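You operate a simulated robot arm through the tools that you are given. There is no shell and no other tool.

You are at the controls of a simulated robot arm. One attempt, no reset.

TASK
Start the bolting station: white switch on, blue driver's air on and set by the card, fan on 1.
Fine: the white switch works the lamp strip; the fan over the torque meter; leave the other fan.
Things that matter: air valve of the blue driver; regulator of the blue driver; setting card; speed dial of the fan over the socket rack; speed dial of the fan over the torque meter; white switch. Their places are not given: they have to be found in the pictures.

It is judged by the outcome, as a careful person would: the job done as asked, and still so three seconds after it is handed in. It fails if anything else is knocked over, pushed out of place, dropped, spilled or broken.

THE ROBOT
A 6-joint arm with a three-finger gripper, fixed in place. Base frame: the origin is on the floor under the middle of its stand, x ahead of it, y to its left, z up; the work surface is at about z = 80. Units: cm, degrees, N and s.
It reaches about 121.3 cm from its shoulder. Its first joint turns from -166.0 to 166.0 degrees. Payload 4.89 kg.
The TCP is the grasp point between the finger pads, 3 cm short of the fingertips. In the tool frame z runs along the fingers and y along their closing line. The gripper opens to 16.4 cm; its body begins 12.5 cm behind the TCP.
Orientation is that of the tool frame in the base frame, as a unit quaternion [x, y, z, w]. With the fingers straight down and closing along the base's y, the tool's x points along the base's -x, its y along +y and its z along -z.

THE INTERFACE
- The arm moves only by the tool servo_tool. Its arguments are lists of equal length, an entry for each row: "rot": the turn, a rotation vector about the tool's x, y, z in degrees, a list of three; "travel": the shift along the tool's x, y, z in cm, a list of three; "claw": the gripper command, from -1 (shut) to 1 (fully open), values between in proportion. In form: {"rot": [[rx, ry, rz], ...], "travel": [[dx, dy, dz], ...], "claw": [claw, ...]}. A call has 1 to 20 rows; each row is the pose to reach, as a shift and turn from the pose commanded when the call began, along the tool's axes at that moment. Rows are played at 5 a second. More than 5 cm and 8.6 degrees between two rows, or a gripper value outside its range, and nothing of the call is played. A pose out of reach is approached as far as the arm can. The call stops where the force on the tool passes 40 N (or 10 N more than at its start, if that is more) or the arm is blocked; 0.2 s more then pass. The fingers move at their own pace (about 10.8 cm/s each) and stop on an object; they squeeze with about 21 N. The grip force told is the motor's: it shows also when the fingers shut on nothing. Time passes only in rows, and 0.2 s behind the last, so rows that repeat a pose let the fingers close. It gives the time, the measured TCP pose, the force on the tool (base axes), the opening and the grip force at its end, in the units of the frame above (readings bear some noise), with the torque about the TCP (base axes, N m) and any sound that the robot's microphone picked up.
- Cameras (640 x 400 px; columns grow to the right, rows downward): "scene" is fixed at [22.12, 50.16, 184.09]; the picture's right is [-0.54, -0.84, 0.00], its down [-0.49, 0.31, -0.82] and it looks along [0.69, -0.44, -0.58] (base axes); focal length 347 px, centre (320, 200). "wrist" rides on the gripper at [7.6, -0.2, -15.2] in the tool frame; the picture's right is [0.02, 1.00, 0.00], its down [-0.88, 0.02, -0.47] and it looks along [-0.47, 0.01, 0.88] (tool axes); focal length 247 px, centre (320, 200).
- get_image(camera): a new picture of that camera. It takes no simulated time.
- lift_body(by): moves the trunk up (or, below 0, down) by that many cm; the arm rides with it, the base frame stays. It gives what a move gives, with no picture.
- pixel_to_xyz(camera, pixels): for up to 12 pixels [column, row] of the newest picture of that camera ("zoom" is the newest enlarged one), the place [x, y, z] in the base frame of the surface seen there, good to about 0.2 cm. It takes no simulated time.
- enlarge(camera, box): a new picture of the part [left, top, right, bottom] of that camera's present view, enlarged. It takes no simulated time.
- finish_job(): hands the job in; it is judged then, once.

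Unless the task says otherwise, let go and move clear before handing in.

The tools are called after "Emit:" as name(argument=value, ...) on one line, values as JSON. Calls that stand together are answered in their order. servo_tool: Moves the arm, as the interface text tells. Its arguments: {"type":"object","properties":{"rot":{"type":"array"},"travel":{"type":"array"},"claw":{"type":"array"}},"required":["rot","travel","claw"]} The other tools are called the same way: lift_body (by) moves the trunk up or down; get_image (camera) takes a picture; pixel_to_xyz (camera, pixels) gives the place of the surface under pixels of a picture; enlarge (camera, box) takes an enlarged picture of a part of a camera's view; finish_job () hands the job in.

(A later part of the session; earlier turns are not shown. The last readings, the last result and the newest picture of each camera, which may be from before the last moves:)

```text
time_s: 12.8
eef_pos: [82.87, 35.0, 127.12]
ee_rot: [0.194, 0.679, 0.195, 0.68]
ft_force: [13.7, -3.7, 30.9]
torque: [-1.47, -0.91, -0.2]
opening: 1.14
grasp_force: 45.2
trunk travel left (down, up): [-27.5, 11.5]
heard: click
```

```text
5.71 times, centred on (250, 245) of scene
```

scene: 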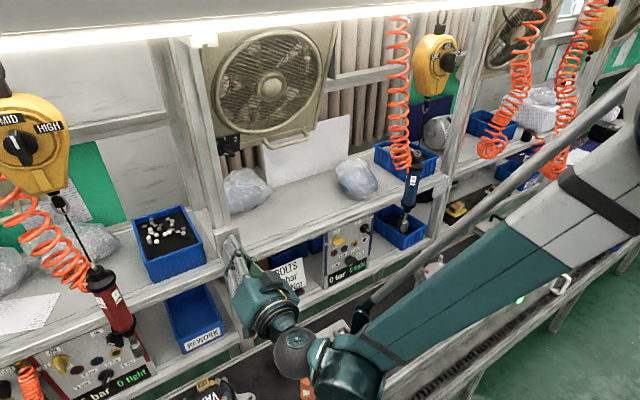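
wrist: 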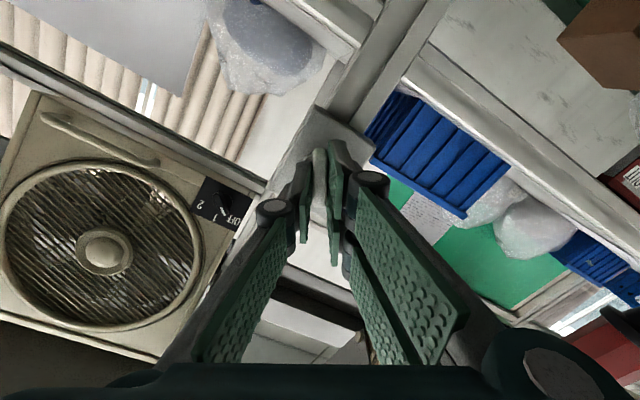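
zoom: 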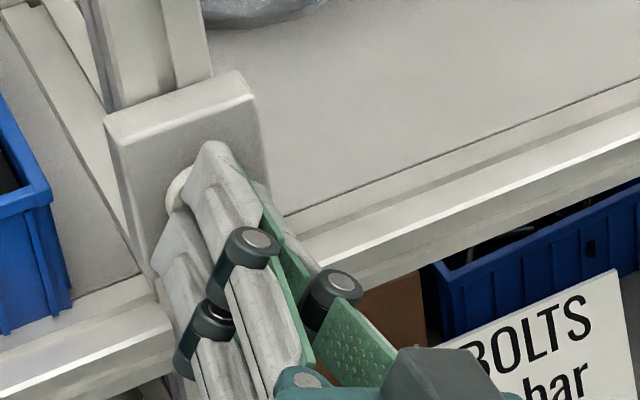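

A click was heard and the lamp strip at the top of the scene is now lit. I'll relax the turn a little, open, and back off.

Emit:
servo_tool(rot=[[0, 0, -2], [0, 0, -2], [0, 0, -2], [0, 0, -2], [0, 0, -2], [0, 0, -2], [0, 0, -2]], travel=[[0, 0, 0], [0, 0, 0], [0, 0, 0], [0, 0, 0], [0, 0, -3], [0, 0, -7], [0, 0, -11]], claw=[-1, -0.7, -0.5, -0.5, -0.5, -0.5, -0.5])

Emit:
get_image(camera="scene")

Emit:
get_image(camera="wrist")

```text
time_s: 14.4
eef_pos: [71.76, 35.14, 127.0]
ee_rot: [0.183, 0.683, 0.183, 0.683]
ft_force: [1.1, -0.4, -1.1]
torque: [0.03, -0.06, 0.0]
opening: 4.11
grasp_force: 0.0
trunk travel left (down, up): [-27.5, 11.5]
```

```text
taken
```

scene: 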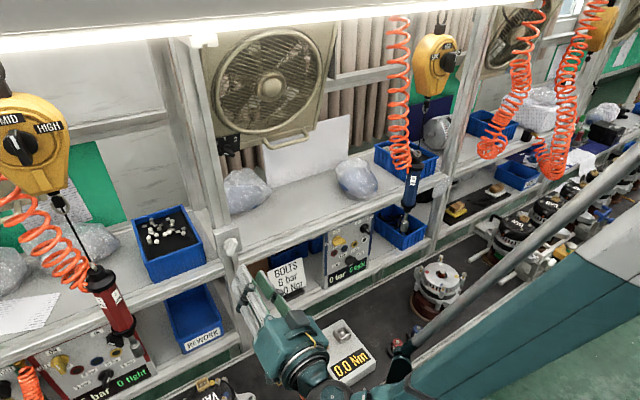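

```text
taken
```

wrist: 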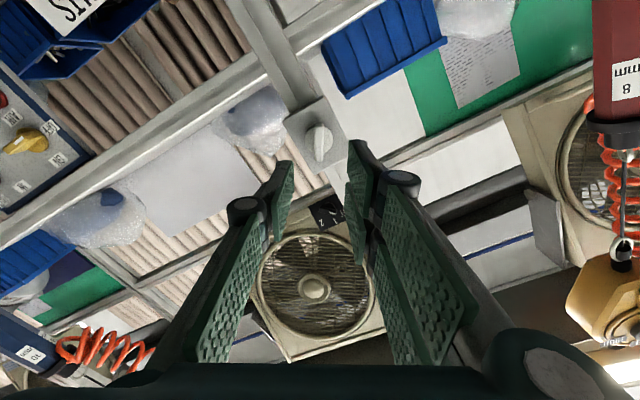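

The lamp strip stays lit and the switch has moved to the other side. Now for the fan dial: I'll tilt the tool up 20°, yaw it 8° to stay clear of the post, and roll it to match the bar, stopping well back.

Emit:
servo_tool(rot=[[-0.22, -2.01, -7.52], [-0.45, -4.01, -15.04], [-0.67, -6.02, -22.56], [-0.89, -8.03, -30.08], [-1.11, -10.03, -37.6], [-1.34, -12.04, -45.12], [-1.56, -14.05, -52.63], [-1.78, -16.05, -60.15], [-2.0, -18.06, -67.67], [-2.23, -20.07, -75.19], [-2.45, -22.07, -82.71], [-2.67, -24.08, -90.23], [-2.67, -24.08, -90.23]], travel=[[-1.0, -0.26, 0.43], [-2.0, -0.51, 0.85], [-3.0, -0.77, 1.28], [-4.01, -1.02, 1.71], [-5.01, -1.28, 2.13], [-6.01, -1.53, 2.56], [-7.01, -1.79, 2.99], [-8.01, -2.05, 3.41], [-9.02, -2.3, 3.84], [-10.02, -2.56, 4.27], [-11.02, -2.81, 4.69], [-12.02, -3.07, 5.12], [-12.02, -3.07, 5.12]], claw=[-0.6, -0.6, -0.6, -0.6, -0.6, -0.6, -0.6, -0.6, -0.6, -0.6, -0.6, -0.6, -0.6])

Emit:
get_image(camera="wrist")

Emit:
get_image(camera="scene")

```text
time_s: 17.2
eef_pos: [77.09, 26.24, 135.77]
ee_rot: [-0.335, 0.464, -0.375, 0.729]
ft_force: [-0.3, 0.2, 0.3]
torque: [-0.02, 0.02, 0.04]
opening: 3.28
grasp_force: 0.1
trunk travel left (down, up): [-27.5, 11.5]
```

```text
taken
```

wrist: 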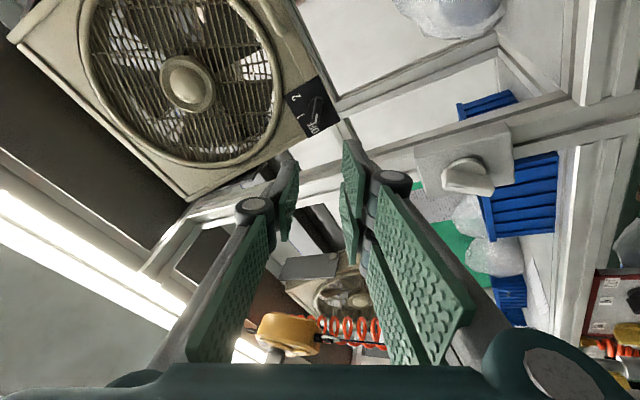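

```text
taken
```

scene: 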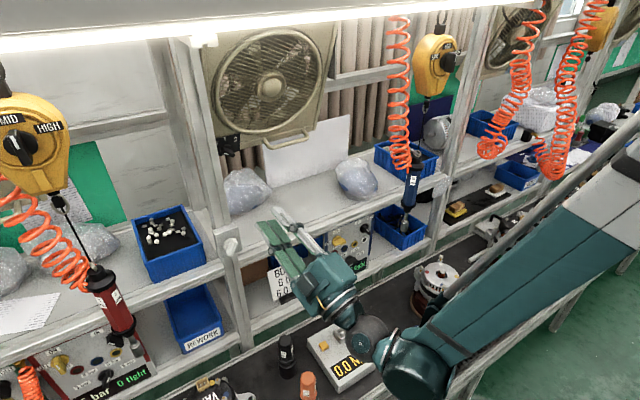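

The dial is visible in the wrist view at (313,108). I'll zoom to refine its centre and bar angle.

Emit:
enlarge(camera="wrist", box=[273, 73, 353, 143])

Emit:
pixel_to_xyz(camera="zoom", pixels=[[320, 200], [280, 200], [360, 200], [320, 160], [320, 240], [300, 180], [340, 220], [300, 220], [340, 180], [320, 280], [280, 160], [360, 240]])

Emit:
pixel_to_xyz(camera="scene", pixels=[[245, 172], [262, 185], [240, 190], [245, 180]])

```text
5.71 times, centred on (313, 108) of wrist
```

zoom: 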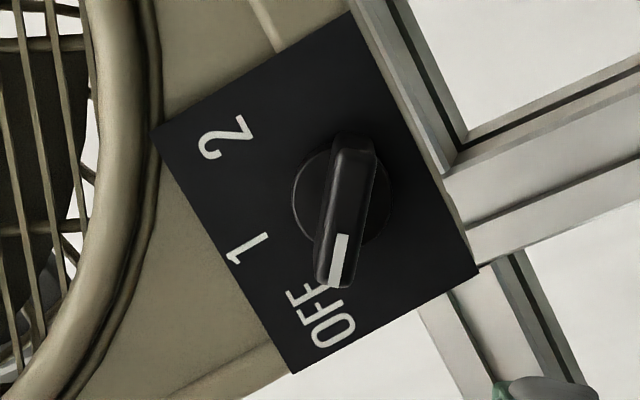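

```text
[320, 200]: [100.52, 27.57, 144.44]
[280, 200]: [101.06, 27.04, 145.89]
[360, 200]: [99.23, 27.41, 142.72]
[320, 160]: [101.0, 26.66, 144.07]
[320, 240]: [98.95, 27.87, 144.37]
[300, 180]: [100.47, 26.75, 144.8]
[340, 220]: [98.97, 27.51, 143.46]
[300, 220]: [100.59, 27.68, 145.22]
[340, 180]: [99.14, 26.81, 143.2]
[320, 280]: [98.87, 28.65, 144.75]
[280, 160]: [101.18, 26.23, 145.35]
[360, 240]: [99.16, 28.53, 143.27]
```

```text
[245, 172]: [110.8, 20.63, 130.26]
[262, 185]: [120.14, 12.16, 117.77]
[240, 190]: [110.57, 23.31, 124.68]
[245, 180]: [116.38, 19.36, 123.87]
```

Emit:
pixel_to_xyz(camera="zoom", pixels=[[298, 205], [388, 205], [248, 247], [228, 138], [322, 315], [360, 147], [333, 278], [347, 213], [305, 170], [383, 180], [310, 240], [380, 230]])

```text
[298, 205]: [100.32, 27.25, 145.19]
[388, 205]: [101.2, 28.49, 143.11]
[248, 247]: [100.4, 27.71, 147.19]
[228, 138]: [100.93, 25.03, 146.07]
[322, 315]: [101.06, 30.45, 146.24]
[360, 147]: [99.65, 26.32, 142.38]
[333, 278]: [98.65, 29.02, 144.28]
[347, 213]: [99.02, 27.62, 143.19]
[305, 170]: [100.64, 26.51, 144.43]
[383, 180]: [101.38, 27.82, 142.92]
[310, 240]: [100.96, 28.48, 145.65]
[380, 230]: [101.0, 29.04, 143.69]
```

Bar ends give a bar angle of about 37° above horizontal, so I need 7° more roll; the knob axis is near y=27.8. I'll move to 6 cm short of the grip pose and look again.

Emit:
servo_tool(rot=[[0, 0, 2], [0, 0, 4], [0, 0, 6], [0, 0, 7], [0, 0, 7], [0, 0, 7]], travel=[[0.6, -0.1, 4], [1.2, -0.2, 8], [1.8, -0.3, 12], [2.05, -0.34, 14.5], [2.05, -0.34, 15.98], [2.05, -0.34, 15.98]], claw=[-0.6, -0.6, -0.6, -0.6, -0.6, -0.6])

Emit:
get_image(camera="wrist")

Emit:
enlarge(camera="scene", box=[200, 110, 300, 200])

```text
time_s: 18.6
eef_pos: [92.19, 26.47, 140.86]
ee_rot: [-0.307, 0.485, -0.329, 0.75]
ft_force: [0.1, 0.4, -0.2]
torque: [0.0, 0.01, 0.03]
opening: 3.29
grasp_force: 0.0
trunk travel left (down, up): [-27.5, 11.5]
```

```text
taken
```

wrist: 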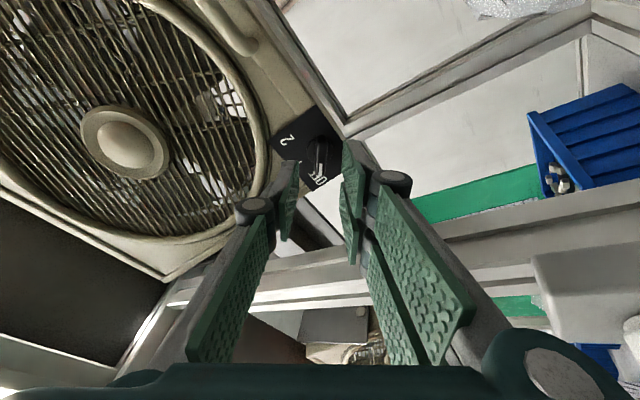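

```text
4.44 times, centred on (250, 155) of scene
```

zoom: 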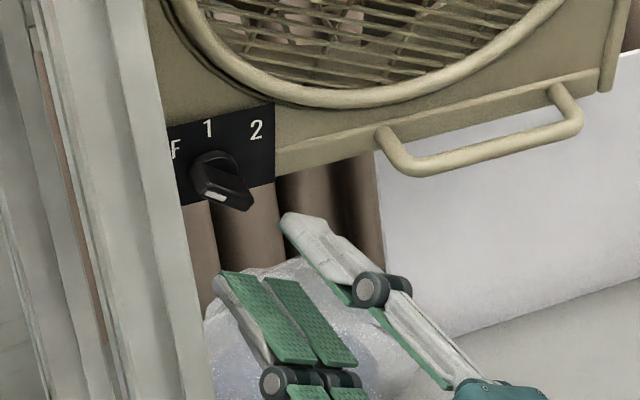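

The dial lies between the pads in the wrist view at (318,155). I'll zoom to check the alignment once more before going in.

Emit:
enlarge(camera="wrist", box=[260, 105, 380, 195])

Emit:
pixel_to_xyz(camera="zoom", pixels=[[320, 150], [320, 170], [320, 190], [320, 210], [320, 230], [320, 250], [300, 200], [340, 200], [310, 250], [330, 180], [280, 200], [350, 190]])

```text
4.44 times, centred on (320, 150) of wrist
```

zoom: 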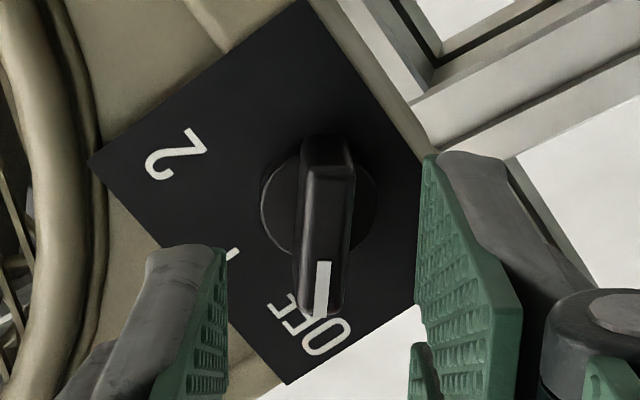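

```text
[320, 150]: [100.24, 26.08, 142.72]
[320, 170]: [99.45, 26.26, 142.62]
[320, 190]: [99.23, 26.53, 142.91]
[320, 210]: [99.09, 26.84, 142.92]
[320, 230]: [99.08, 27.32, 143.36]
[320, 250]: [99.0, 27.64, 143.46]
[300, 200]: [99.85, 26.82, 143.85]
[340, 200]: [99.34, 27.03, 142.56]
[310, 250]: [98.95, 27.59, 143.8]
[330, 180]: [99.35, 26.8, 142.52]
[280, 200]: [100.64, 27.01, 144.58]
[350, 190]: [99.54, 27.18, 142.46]
```

The bar is aligned with the tool (zoom (327,140)–(318,310)) and centred between the pads. I go straight in 6.1 cm.

Emit:
servo_tool(rot=[[0, 0, 0], [0, 0, 0], [0, 0, 0], [0, 0, 0], [0, 0, 0]], travel=[[0, 0, 2], [0, 0, 4], [0, 0, 5.3], [0, 0, 6.0], [0, 0, 6.0]], claw=[-0.6, -0.6, -0.6, -0.6, -0.6])

Emit:
get_image(camera="wrist")

Emit:
enlarge(camera="scene", box=[200, 110, 280, 172])

```text
time_s: 19.8
eef_pos: [97.91, 27.42, 142.82]
ee_rot: [-0.305, 0.485, -0.329, 0.751]
ft_force: [1.0, 0.9, 0.2]
torque: [-0.03, 0.0, -0.02]
opening: 3.27
grasp_force: 0.0
trunk travel left (down, up): [-27.5, 11.5]
```

```text
taken
```

wrist: 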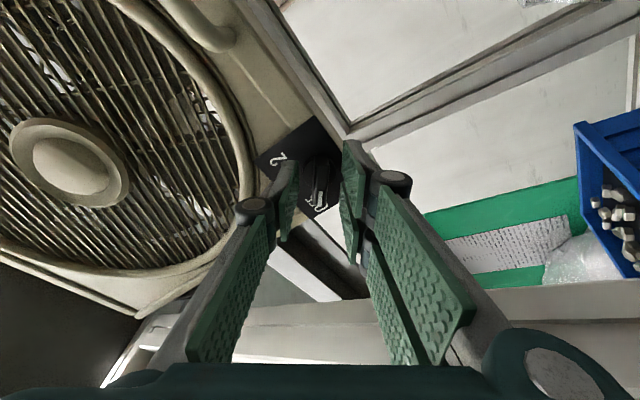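

```text
6.45 times, centred on (240, 141) of scene
```

zoom: 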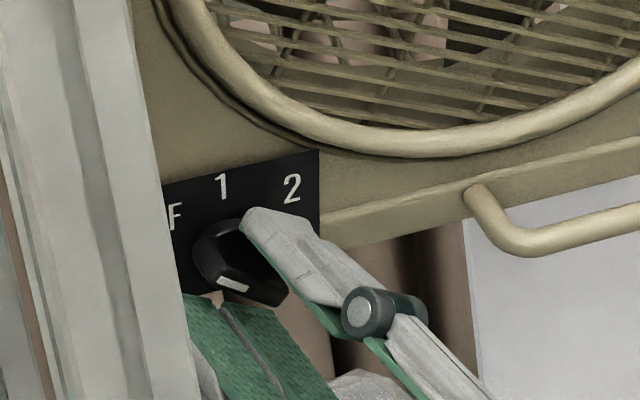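

The pads straddle the fan dial's bar without touching. Now I close on it.

Emit:
servo_tool(rot=[[0, 0, 0], [0, 0, 0], [0, 0, 0], [0, 0, 0]], travel=[[0, 0, 0], [0, 0, 0], [0, 0, 0], [0, 0, 0]], claw=[-0.8, -1, -1, -1])

Emit:
enlarge(camera="wrist", box=[260, 120, 380, 210])

```text
time_s: 20.8
eef_pos: [97.85, 27.31, 142.91]
ee_rot: [-0.306, 0.484, -0.329, 0.751]
ft_force: [-4.2, 2.3, -8.1]
torque: [1.42, -0.08, 0.01]
opening: 1.19
grasp_force: 45.5
trunk travel left (down, up): [-27.5, 11.5]
```

```text
4.44 times, centred on (320, 165) of wrist
```

zoom: 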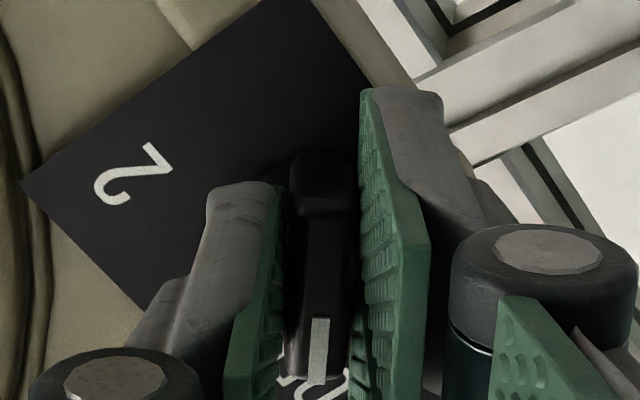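

The bar is gripped (1.19 cm). I'll turn clockwise by 30° first and look.

Emit:
servo_tool(rot=[[0, 0, 5], [0, 0, 10], [0, 0, 15], [0, 0, 20], [0, 0, 25], [0, 0, 30]], travel=[[0, 0, 0], [0, 0, 0], [0, 0, 0], [0, 0, 0], [0, 0, 0], [0, 0, 0]], claw=[-1, -1, -1, -1, -1, -1])

Emit:
enlarge(camera="wrist", box=[260, 120, 380, 210])

Emit:
enlarge(camera="scene", box=[200, 110, 280, 172])

```text
time_s: 22.2
eef_pos: [97.86, 27.52, 142.92]
ee_rot: [-0.17, 0.548, -0.124, 0.81]
ft_force: [-16.5, -7.1, -27.9]
torque: [-0.02, -0.67, -0.33]
opening: 1.18
grasp_force: 44.8
trunk travel left (down, up): [-27.5, 11.5]
```

```text
4.44 times, centred on (320, 165) of wrist
```

zoom: 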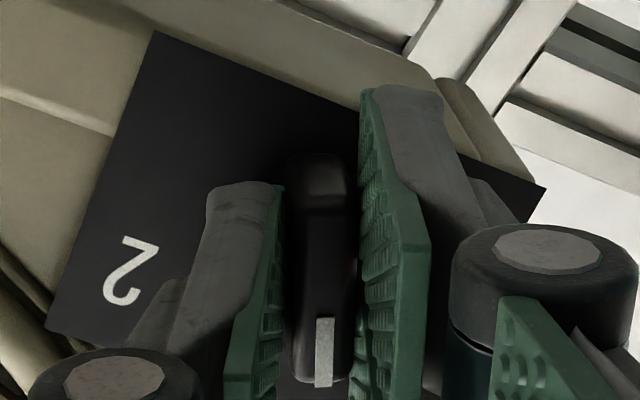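

```text
6.45 times, centred on (240, 141) of scene
```

zoom: 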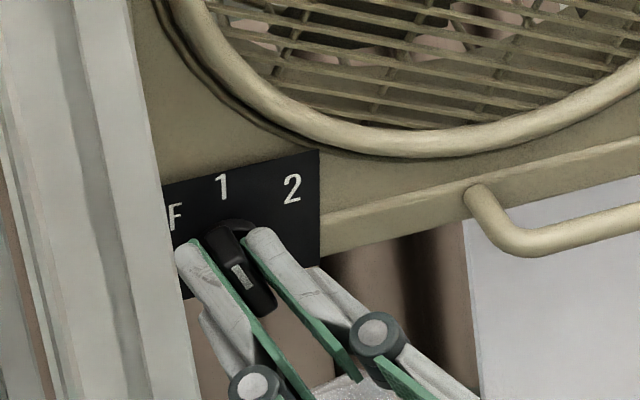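

Pointer is between OFF and 1 now; the load is about 33 N, mostly along tool +x and −z. I'll relieve it with a small shift, then turn the remaining 23°.

Emit:
servo_tool(rot=[[0, 0, 0], [0, 0, 0], [0, 0, 5], [0, 0, 10], [0, 0, 15], [0, 0, 20], [0, 0, 23]], travel=[[0.1, 0.02, -0.1], [0.2, 0.04, -0.2], [0.2, 0.04, -0.2], [0.2, 0.04, -0.2], [0.2, 0.04, -0.2], [0.2, 0.04, -0.2], [0.2, 0.04, -0.2]], claw=[-1, -1, -1, -1, -1, -1, -1])

Emit:
enlarge(camera="wrist", box=[260, 120, 380, 210])

Emit:
enlarge(camera="scene", box=[200, 110, 280, 172])

```text
time_s: 23.8
eef_pos: [97.45, 27.62, 142.79]
ee_rot: [-0.057, 0.569, 0.04, 0.819]
ft_force: [-11.8, 5.9, 12.9]
torque: [0.14, -1.6, -0.36]
opening: 1.23
grasp_force: 44.7
trunk travel left (down, up): [-27.5, 11.5]
```

```text
4.44 times, centred on (320, 165) of wrist
```

zoom: 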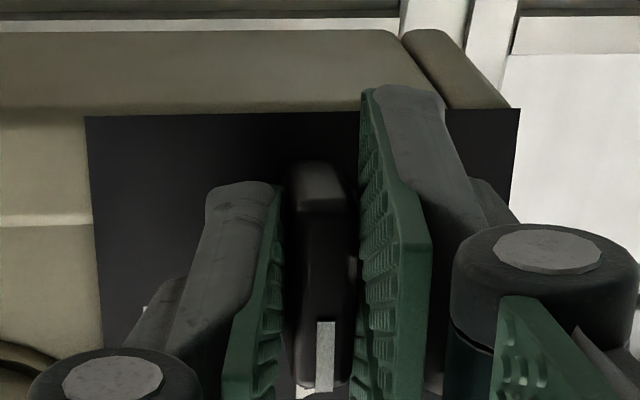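

```text
6.45 times, centred on (240, 141) of scene
```

zoom: 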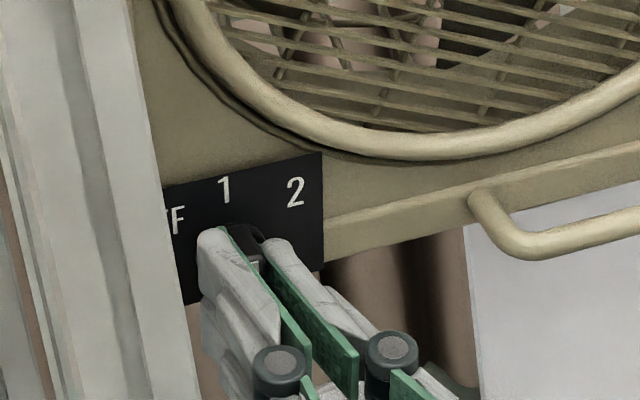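

The bar now stands upright at "1" in both zooms. I'll open slightly and let the dial settle, then check it before backing away.

Emit:
servo_tool(rot=[[0, 0, 0], [0, 0, 0], [0, 0, 0], [0, 0, 0]], travel=[[-0.1, 0, 0], [-0.1, 0, 0], [-0.1, 0, 0], [-0.1, 0, 0]], claw=[-0.9, -0.7, -0.7, -0.7])

Emit:
enlarge(camera="wrist", box=[260, 120, 380, 210])

Emit:
enlarge(camera="scene", box=[190, 10, 350, 170])

```text
time_s: 24.8
eef_pos: [97.74, 27.51, 142.79]
ee_rot: [-0.058, 0.57, 0.04, 0.819]
ft_force: [-0.1, 0.6, 0.6]
torque: [0.03, 0.02, 0.0]
opening: 2.47
grasp_force: 0.1
trunk travel left (down, up): [-27.5, 11.5]
```

```text
4.44 times, centred on (320, 165) of wrist
```

zoom: 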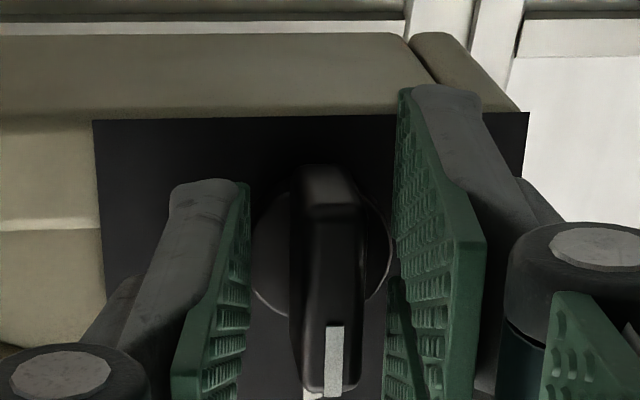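

```text
2.50 times, centred on (270, 90) of scene
```

zoom: 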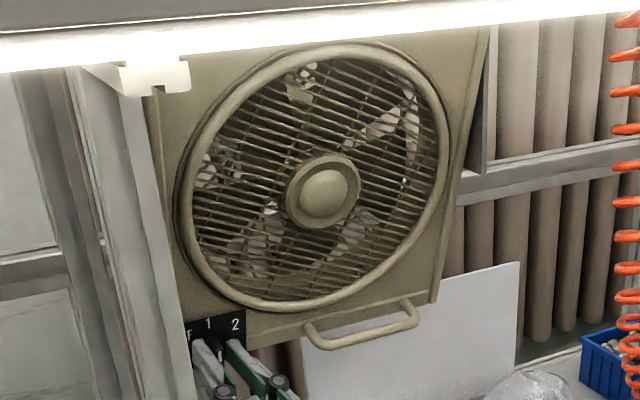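

The dial is free and upright, mark toward 1. I'll withdraw straight back and compare the fan's blades between pictures.

Emit:
servo_tool(rot=[[0, 0, 0], [0, 0, 0], [0, 0, 0], [0, 0, 0], [0, 0, 0]], travel=[[0, 0, -2], [0, 0, -5], [0, 0, -9], [0, 0, -13], [0, 0, -17]], claw=[-0.7, -0.7, -0.7, -0.7, -0.7])

Emit:
enlarge(camera="scene", box=[190, 10, 350, 170])

Emit:
enlarge(camera="scene", box=[214, 120, 278, 160])

Emit:
get_image(camera="wrist")

```text
time_s: 26.0
eef_pos: [81.89, 25.1, 137.06]
ee_rot: [-0.059, 0.57, 0.041, 0.818]
ft_force: [0.5, -0.2, 0.2]
torque: [0.05, -0.08, 0.05]
opening: 2.45
grasp_force: 0.0
trunk travel left (down, up): [-27.5, 11.5]
```

```text
2.50 times, centred on (270, 90) of scene
```

zoom: 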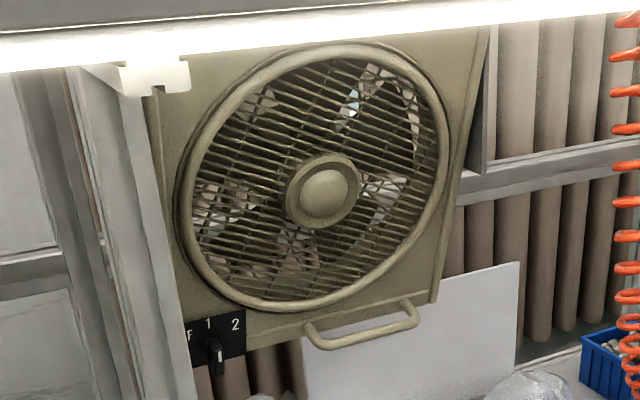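

```text
10.00 times, centred on (246, 140) of scene
```

zoom: 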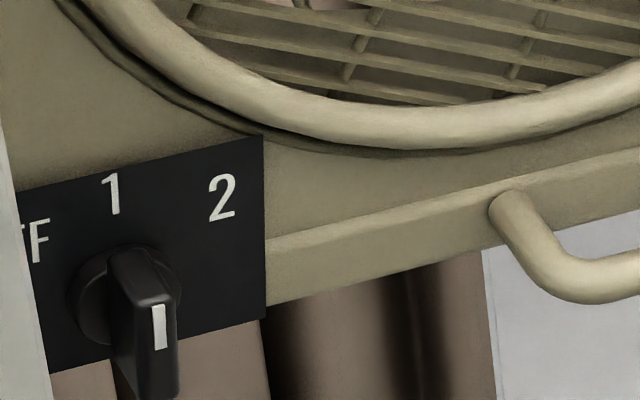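

```text
taken
```

wrist: 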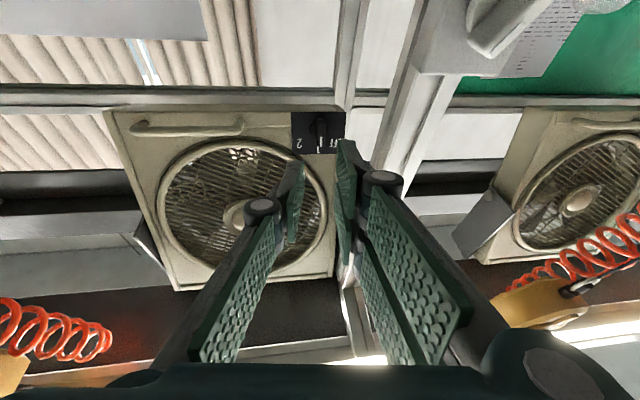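

The blades change position between pictures, so the fan is running and the dial reads 1. Next the yellow air valve: I'll go to a pose 11 cm in front of it with the closing line vertical.

Emit:
servo_tool(rot=[[-0.8, 1.84, -7.28], [-1.61, 3.67, -14.57], [-2.41, 5.51, -21.85], [-3.22, 7.35, -29.13], [-4.02, 9.18, -36.42], [-4.83, 11.02, -43.7], [-5.63, 12.86, -50.98], [-6.43, 14.69, -58.27], [-7.24, 16.53, -65.55], [-8.04, 18.37, -72.83], [-8.85, 20.2, -80.12], [-9.65, 22.04, -87.4], [-9.65, 22.04, -87.4]], travel=[[1.99, -1.81, -1.62], [3.97, -3.63, -3.23], [5.96, -5.44, -4.85], [7.95, -7.25, -6.46], [9.93, -9.07, -8.08], [11.92, -10.88, -9.69], [13.91, -12.69, -11.31], [15.89, -14.51, -12.92], [17.88, -16.32, -14.54], [19.87, -18.13, -16.15], [21.85, -19.95, -17.77], [23.84, -21.76, -19.38], [23.84, -21.76, -19.38]], claw=[-0.6, -0.6, -0.6, -0.6, -0.6, -0.6, -0.6, -0.6, -0.6, -0.6, -0.6, -0.6, -0.6])

Emit:
get_image(camera="scene")

Emit:
get_image(camera="wrist")

```text
time_s: 28.8
eef_pos: [81.3, -0.33, 122.64]
ee_rot: [-0.451, 0.545, -0.451, 0.545]
ft_force: [0.8, -0.4, -0.4]
torque: [-0.23, 0.0, 0.05]
opening: 3.28
grasp_force: 0.0
out of reach, approached as far as the arm can: row 4, 5, 6, 7, 8, 9, 10, 11, 12, 13
trunk travel left (down, up): [-27.5, 11.5]
```

```text
taken
```

scene: 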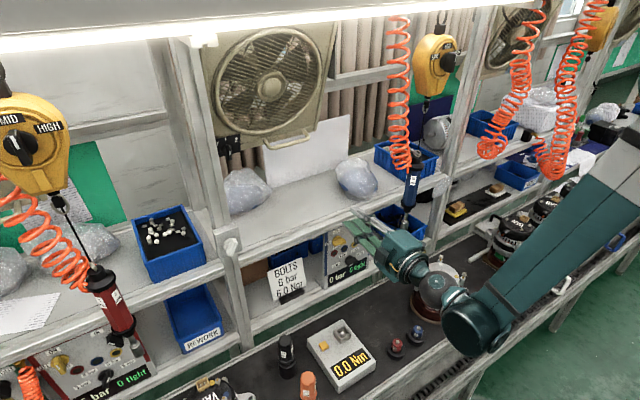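

```text
taken
```

wrist: 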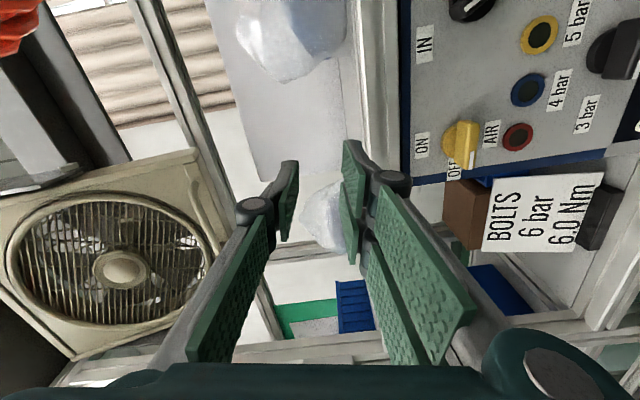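

The arm stopped short at (81.3, −0.3, 122.6) with roll −79°: the pose was out of reach from this trunk height. I'll check how low the arm's links hang before lowering the trunk.

Emit:
pixel_to_xyz(camera="scene", pixels=[[470, 330], [470, 350], [440, 290], [430, 305], [445, 320], [400, 260], [415, 285], [385, 270], [540, 260], [600, 180], [510, 320], [560, 290]])

Emit:
enlarge(camera="scene", box=[340, 180, 540, 380])

```text
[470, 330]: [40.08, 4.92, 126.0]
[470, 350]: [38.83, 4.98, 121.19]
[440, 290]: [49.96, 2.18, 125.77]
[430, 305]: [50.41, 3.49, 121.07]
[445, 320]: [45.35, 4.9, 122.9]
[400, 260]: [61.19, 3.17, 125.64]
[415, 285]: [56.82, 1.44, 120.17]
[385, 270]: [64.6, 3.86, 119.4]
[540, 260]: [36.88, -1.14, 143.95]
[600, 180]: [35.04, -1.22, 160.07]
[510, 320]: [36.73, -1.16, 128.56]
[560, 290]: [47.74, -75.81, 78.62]
```

```text
2.00 times, centred on (440, 280) of scene
```

zoom: 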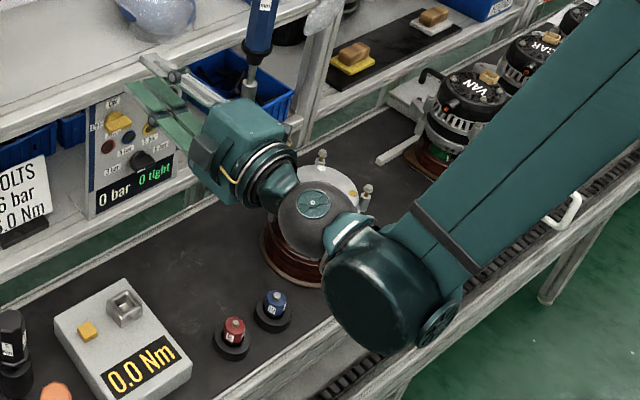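

The links' lowest point is about z≈115 near (39,5), so lowering the trunk 13.5 cm is safe and brings the hand level with the valve at z≈109.

Emit:
lift_body(by=-13.5)

Emit:
servo_tool(rot=[[0, 0, 0]], travel=[[0, 0, 0]], claw=[-0.6])

Emit:
get_image(camera="scene")

Emit:
get_image(camera="wrist")

```text
time_s: 30.4
eef_pos: [81.3, -0.3, 109.26]
ee_rot: [-0.5, 0.501, -0.499, 0.499]
ft_force: [0.6, 1.1, -0.8]
torque: [0.01, 0.02, -0.01]
opening: 3.29
grasp_force: 0.0
trunk travel left (down, up): [-14.0, 25.0]
```

```text
time_s: 30.8
eef_pos: [81.34, -0.29, 109.26]
ee_rot: [0.501, -0.501, 0.499, -0.499]
ft_force: [-0.6, 1.3, 0.3]
torque: [0.01, -0.03, -0.01]
opening: 3.27
grasp_force: 0.1
trunk travel left (down, up): [-14.0, 25.0]
```

```text
taken
```

scene: 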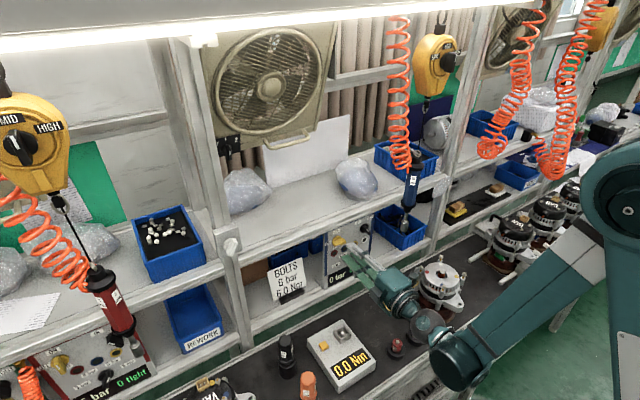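

```text
taken
```

wrist: 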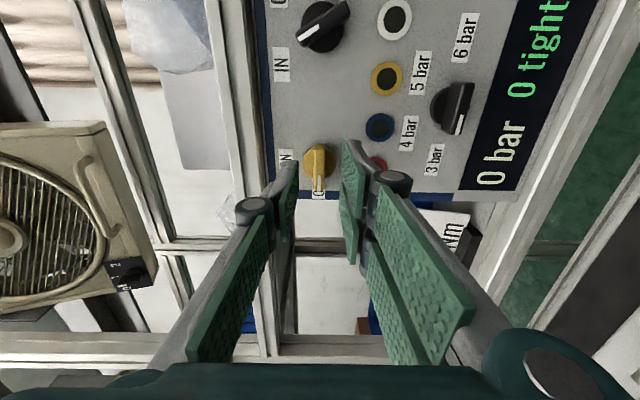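

The tool is now at (81.3, −0.3, 109.3), rolled −90°, and the yellow bar is between the pads at wrist (318,168). I'll zoom to fine-tune.

Emit:
enlarge(camera="wrist", box=[260, 110, 400, 200])

Emit:
pixel_to_xyz(camera="zoom", pixels=[[265, 170], [265, 200], [265, 230], [265, 260], [265, 290], [265, 320], [245, 250], [285, 250], [230, 220], [300, 220], [240, 280], [285, 280]])

```text
4.44 times, centred on (330, 155) of wrist
```

zoom: 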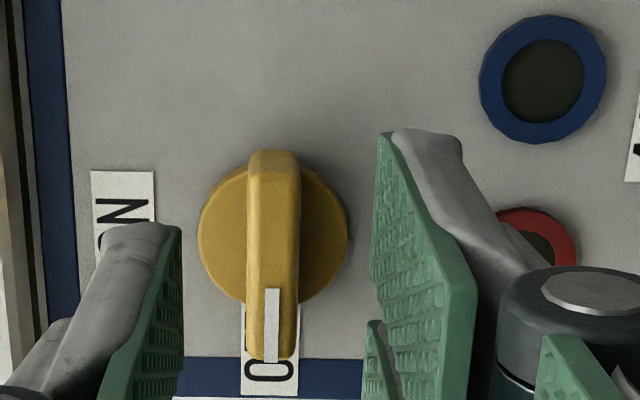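

```text
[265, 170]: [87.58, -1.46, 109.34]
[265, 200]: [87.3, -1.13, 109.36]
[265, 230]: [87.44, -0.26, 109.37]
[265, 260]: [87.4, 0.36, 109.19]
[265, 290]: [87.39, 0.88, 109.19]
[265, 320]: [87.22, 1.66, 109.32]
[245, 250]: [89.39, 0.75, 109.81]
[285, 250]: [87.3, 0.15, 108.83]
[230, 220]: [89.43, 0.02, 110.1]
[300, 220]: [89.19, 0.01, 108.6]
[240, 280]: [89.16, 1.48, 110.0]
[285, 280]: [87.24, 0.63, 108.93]
```

The bar's centre is near y≈0.6, z≈109.1, front at x≈87.4. I'll shift sideways and go in 5 cm so that the fingertips stop just short of the base disc.

Emit:
servo_tool(rot=[[0, 0, 0], [0, 0, 0], [0, 0, 0], [0, 0, 0], [0, 0, 0], [0, 0, 0]], travel=[[-0.89, 0.11, 0], [-0.89, 0.11, 1.5], [-0.89, 0.11, 3], [-0.89, 0.11, 4.3], [-0.89, 0.11, 5.0], [-0.89, 0.11, 5.0]], claw=[-0.6, -0.6, -0.6, -0.6, -0.6, -0.6])

Emit:
enlarge(camera="wrist", box=[260, 110, 400, 200])

Emit:
enlarge(camera="scene", box=[310, 210, 410, 290])

```text
time_s: 32.2
eef_pos: [86.32, 0.71, 109.14]
ee_rot: [0.503, -0.498, 0.497, -0.502]
ft_force: [-0.8, -0.3, 1.3]
torque: [0.02, 0.01, 0.02]
opening: 3.28
grasp_force: 0.1
out of reach, approached as far as the arm can: row 1
trunk travel left (down, up): [-14.0, 25.0]
```

```text
4.44 times, centred on (330, 155) of wrist
```

zoom: 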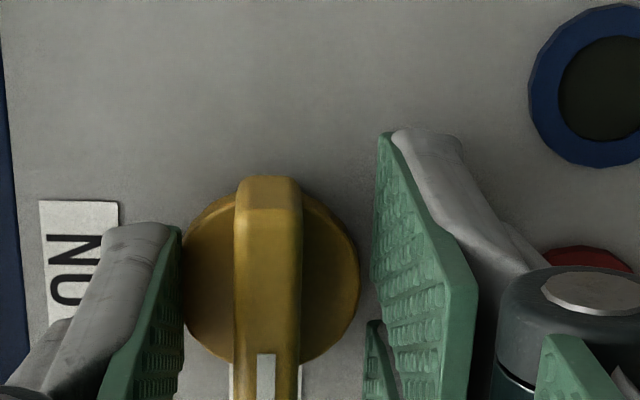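

```text
5.00 times, centred on (360, 250) of scene
```

zoom: 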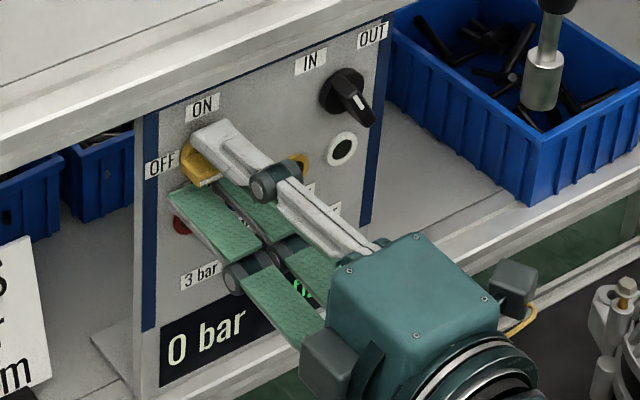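

The pads straddle the yellow bar. I close on it.

Emit:
servo_tool(rot=[[0, 0, 0], [0, 0, 0], [0, 0, 0], [0, 0, 0]], travel=[[0, 0, 0], [0, 0, 0], [0, 0, 0], [0, 0, 0]], claw=[-0.8, -1, -1, -1])

```text
time_s: 33.3
eef_pos: [86.36, 0.69, 109.19]
ee_rot: [-0.502, 0.497, -0.499, 0.502]
ft_force: [3.4, -0.1, 14.3]
torque: [0.01, -0.4, 0.19]
opening: 1.07
grasp_force: 44.8
trunk travel left (down, up): [-14.0, 25.0]
stopped in row 4: the force on the tool passed its limit at 41 N (the readings are from after the stop); the commanded pose is now the measured one
```

The bar is gripped (1.07 cm) with about 14 N upward left. I'll ease up slightly and turn the first 30° toward ON.

Emit:
servo_tool(rot=[[0, 0, 0], [0, 0, 5], [0, 0, 10], [0, 0, 15], [0, 0, 20], [0, 0, 25], [0, 0, 30]], travel=[[0, -0.1, 0], [0, -0.1, 0], [0, -0.1, 0], [0, -0.1, 0], [0, -0.1, 0], [0, -0.1, 0], [0, -0.1, 0]], claw=[-1, -1, -1, -1, -1, -1, -1])

Emit:
enlarge(camera="scene", box=[310, 210, 410, 290])

```text
time_s: 34.9
eef_pos: [86.47, 0.66, 109.21]
ee_rot: [-0.355, 0.612, -0.35, 0.614]
ft_force: [12.3, -0.8, 30.0]
torque: [-0.03, -0.77, -0.02]
opening: 1.08
grasp_force: 44.9
trunk travel left (down, up): [-14.0, 25.0]
```

```text
5.00 times, centred on (360, 250) of scene
```

zoom: 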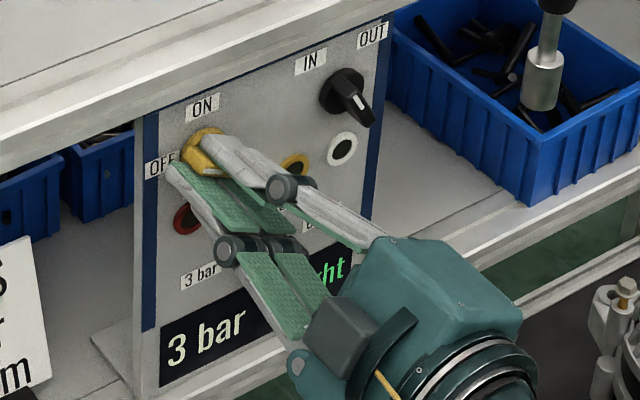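

The display now reads 3 bar, so air is coming on. The load is 30 N upward; I'll relieve it by 0.2 cm and continue turning.

Emit:
servo_tool(rot=[[0, 0, 0], [0, 0, 0], [0, 0, 5], [0, 0, 10], [0, 0, 15], [0, 0, 20], [0, 0, 25], [0, 0, 30]], travel=[[-0.06, -0.1, 0.05], [-0.12, -0.2, 0.08], [-0.12, -0.2, 0.08], [-0.12, -0.2, 0.08], [-0.12, -0.2, 0.08], [-0.12, -0.2, 0.08], [-0.12, -0.2, 0.08], [-0.12, -0.2, 0.08]], claw=[-1, -1, -1, -1, -1, -1, -1, -1])

Emit:
enlarge(camera="scene", box=[310, 210, 410, 290])

```text
time_s: 35.7
eef_pos: [86.45, 0.73, 109.3]
ee_rot: [-0.33, 0.625, -0.325, 0.628]
ft_force: [-5.0, -3.0, -23.3]
torque: [0.02, 0.22, 0.54]
opening: 1.07
grasp_force: 45.1
trunk travel left (down, up): [-14.0, 25.0]
stopped in row 4: the force on the tool passed its limit at 44 N (the readings are from after the stop); the commanded pose is now the measured one
```

```text
5.00 times, centred on (360, 250) of scene
```

zoom: 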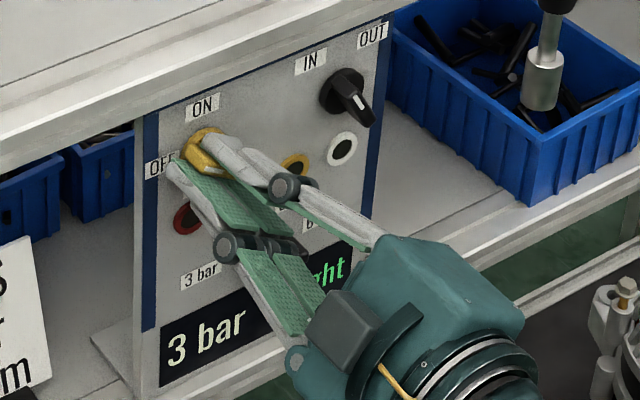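

The grip is stiff, so small offsets produce large forces. I'll slacken the fingers to about 1.23 cm so they cage the bar instead of squeezing it, and carry on turning.

Emit:
servo_tool(rot=[[0, 0, 0], [0, 0, 0], [0, 0, 5], [0, 0, 10], [0, 0, 15], [0, 0, 20], [0, 0, 25], [0, 0, 30]], travel=[[0, 0, 0], [0, 0, 0], [0, 0, 0], [0, 0, 0], [0, 0, 0], [0, 0, 0], [0, 0, 0], [0, 0, 0]], claw=[-0.84, -0.84, -0.84, -0.84, -0.84, -0.84, -0.84, -0.84])

Emit:
enlarge(camera="scene", box=[310, 210, 410, 290])

Emit:
enlarge(camera="wrist", box=[260, 110, 400, 200])

```text
time_s: 37.5
eef_pos: [86.45, 0.66, 109.46]
ee_rot: [-0.157, 0.689, -0.15, 0.691]
ft_force: [0.8, 0.8, -1.2]
torque: [-0.08, 0.06, 0.02]
opening: 1.4
grasp_force: 1.3
trunk travel left (down, up): [-14.0, 25.0]
```

```text
5.00 times, centred on (360, 250) of scene
```

zoom: 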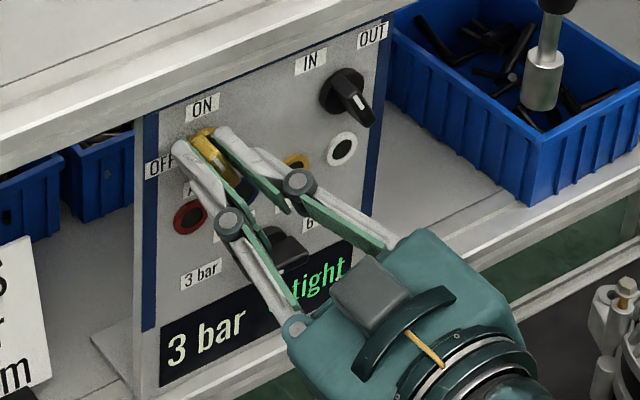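

```text
4.44 times, centred on (330, 155) of wrist
```

zoom: 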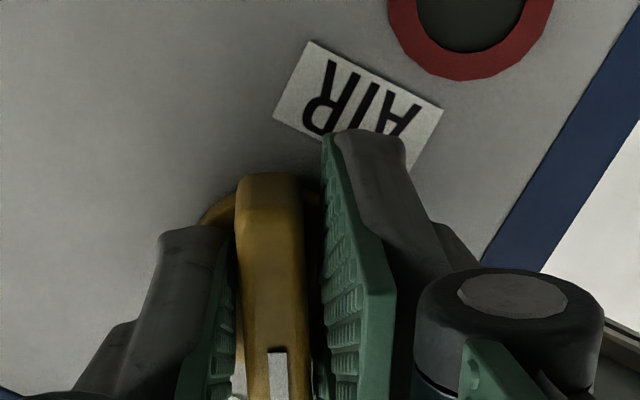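

The valve follows smoothly with almost no load, now about 25° short of ON. I'll turn the remaining 28°.

Emit:
servo_tool(rot=[[0, 0, 5], [0, 0, 10], [0, 0, 15], [0, 0, 20], [0, 0, 25], [0, 0, 29], [0, 0, 29]], travel=[[0, 0, 0], [0, 0, 0], [0, 0, 0], [0, 0, 0], [0, 0, 0], [0, 0, 0], [0, 0, 0]], claw=[-0.84, -0.84, -0.84, -0.84, -0.84, -0.84, -0.84])

Emit:
enlarge(camera="scene", box=[310, 210, 410, 290])

Emit:
enlarge(camera="wrist", box=[260, 110, 400, 200])

```text
time_s: 39.1
eef_pos: [86.46, 0.7, 109.41]
ee_rot: [0.021, 0.707, 0.026, 0.707]
ft_force: [-2.2, -6.6, 0.3]
torque: [-0.1, 0.01, -0.19]
opening: 1.55
grasp_force: 3.2
trunk travel left (down, up): [-14.0, 25.0]
```

```text
5.00 times, centred on (360, 250) of scene
```

zoom: 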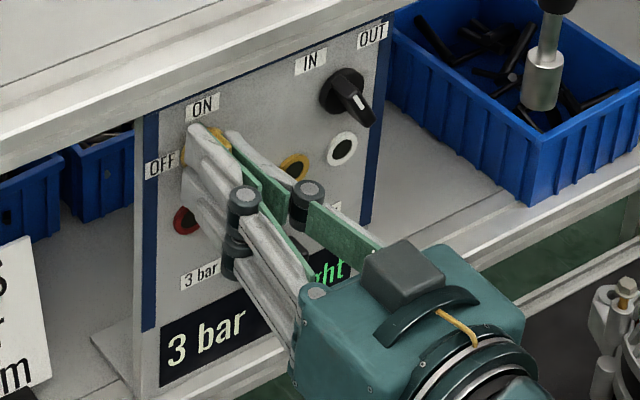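

```text
4.44 times, centred on (330, 155) of wrist
```

zoom: 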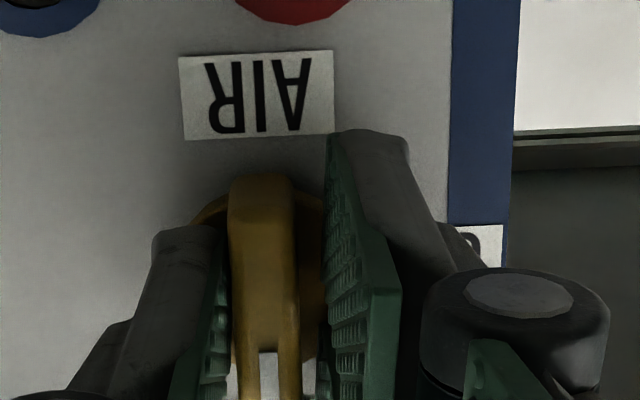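

The valve bar is upright under ON and the display reads 3 bar. I'll open and back off a few cm.

Emit:
servo_tool(rot=[[0, 0, 0], [0, 0, 0], [0, 0, 0], [0, 0, 0], [0, 0, 0], [0, 0, 0]], travel=[[0, 0, 0], [0, 0, 0], [0, 0, -1], [0, 0, -2.5], [0, 0, -4.2], [0, 0, -4.2]], claw=[-0.7, -0.6, -0.6, -0.6, -0.6, -0.6])

Emit:
enlarge(camera="scene", box=[310, 210, 410, 290])

Emit:
get_image(camera="wrist")

```text
time_s: 40.5
eef_pos: [82.26, 0.59, 109.42]
ee_rot: [0.02, 0.707, 0.027, 0.707]
ft_force: [-0.3, -0.6, 0.1]
torque: [-0.04, 0.01, 0.02]
opening: 3.29
grasp_force: 0.1
trunk travel left (down, up): [-14.0, 25.0]
```

```text
5.00 times, centred on (360, 250) of scene
```

zoom: 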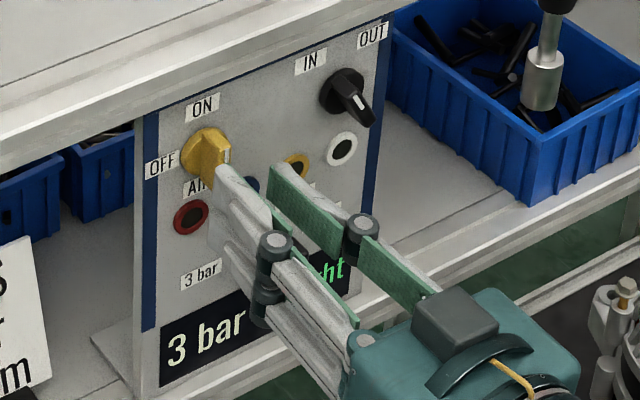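

```text
taken
```

wrist: 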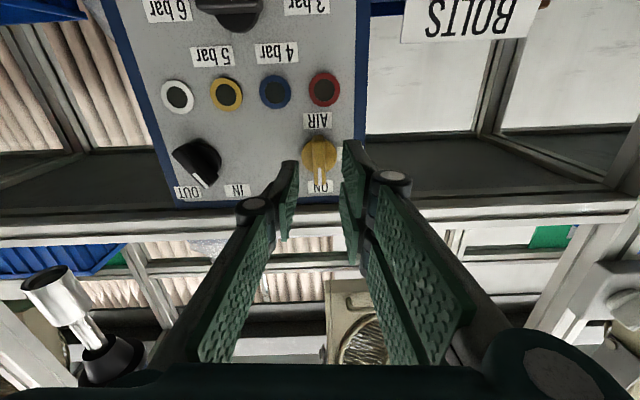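

The valve points to ON and the display shows 3 bar. Now for the regulator: I roll back to −90° here, where the camera has room, before lowering the trunk.

Emit:
servo_tool(rot=[[0, 0, -7.8], [0, 0, -15.6], [0, 0, -23.4], [0, 0, -31.2], [0, 0, -39], [0, 0, -46.8], [0, 0, -54.6], [0, 0, -62.4], [0, 0, -70.2], [0, 0, -78], [0, 0, -85.8], [0, 0, -93.8], [0, 0, -93.8]], travel=[[0, 0, 0], [0, 0, 0], [0, 0, 0], [0, 0, 0], [0, 0, 0], [0, 0, 0], [0, 0, 0], [0, 0, 0], [0, 0, 0], [0, 0, 0], [0, 0, 0], [0, 0, 0], [0, 0, 0]], claw=[-0.6, -0.6, -0.6, -0.6, -0.6, -0.6, -0.6, -0.6, -0.6, -0.6, -0.6, -0.6, -0.6])

Emit:
get_image(camera="scene")

Emit:
pixel_to_xyz(camera="scene", pixels=[[455, 360], [460, 385], [430, 335], [395, 340], [397, 338], [417, 330], [440, 265], [440, 285], [463, 275], [370, 355], [345, 330], [405, 310]])

```text
time_s: 43.3
eef_pos: [82.22, 0.62, 109.35]
ee_rot: [0.503, -0.498, 0.499, -0.501]
ft_force: [0.3, 0.9, -0.2]
torque: [-0.02, 0.01, 0.0]
opening: 3.27
grasp_force: 0.1
trunk travel left (down, up): [-14.0, 25.0]
```

```text
taken
```

scene: 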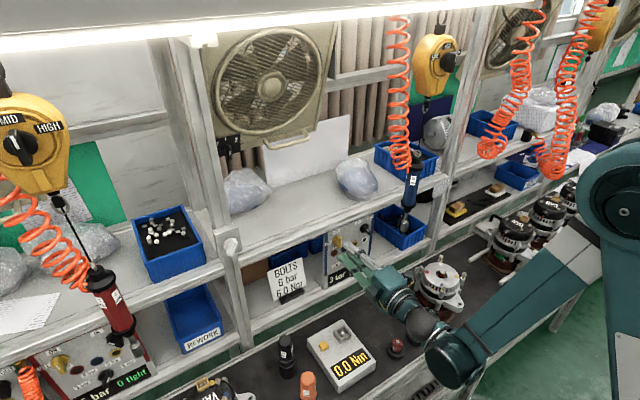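

```text
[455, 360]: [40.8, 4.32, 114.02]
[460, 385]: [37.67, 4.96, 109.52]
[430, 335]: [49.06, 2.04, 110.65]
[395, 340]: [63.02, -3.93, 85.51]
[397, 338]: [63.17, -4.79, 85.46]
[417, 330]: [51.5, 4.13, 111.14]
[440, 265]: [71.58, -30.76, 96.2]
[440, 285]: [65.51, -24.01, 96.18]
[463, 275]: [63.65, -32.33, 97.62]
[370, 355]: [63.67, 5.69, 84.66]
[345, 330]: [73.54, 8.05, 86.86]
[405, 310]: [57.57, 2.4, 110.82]
```

The wrist links' lowest point will be near z≈91 after lowering, over free space. I'll check how close the silver alternator's left side at scene (412,295) comes to the camera, then lower.

Emit:
enlarge(camera="scene", box=[370, 240, 480, 350])

Emit:
pixel_to_xyz(camera="scene", pixels=[[413, 285], [413, 300], [420, 310], [416, 275], [425, 265], [418, 295]])

Emit:
lift_body(by=-11.8)

```text
3.64 times, centred on (425, 295) of scene
```

zoom: 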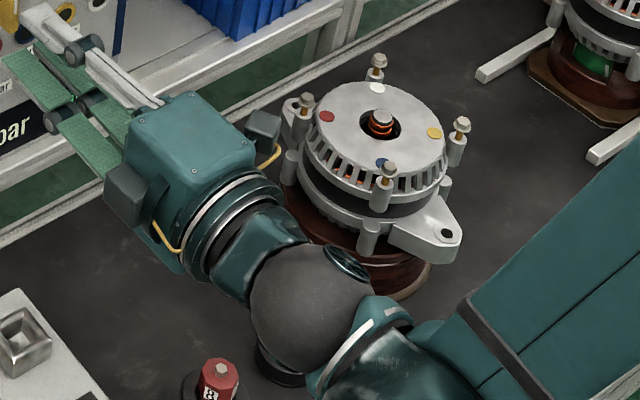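

```text
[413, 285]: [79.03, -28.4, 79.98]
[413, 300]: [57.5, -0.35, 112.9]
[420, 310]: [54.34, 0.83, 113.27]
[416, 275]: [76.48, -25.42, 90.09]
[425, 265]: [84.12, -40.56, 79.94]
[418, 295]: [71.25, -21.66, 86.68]
```

```text
time_s: 44.8
eef_pos: [82.3, 0.61, 97.54]
ee_rot: [-0.502, 0.497, -0.498, 0.502]
ft_force: [-0.1, 0.8, 0.1]
torque: [0.03, -0.01, 0.0]
opening: 3.27
grasp_force: 0.1
trunk travel left (down, up): [-2.2, 36.8]
```

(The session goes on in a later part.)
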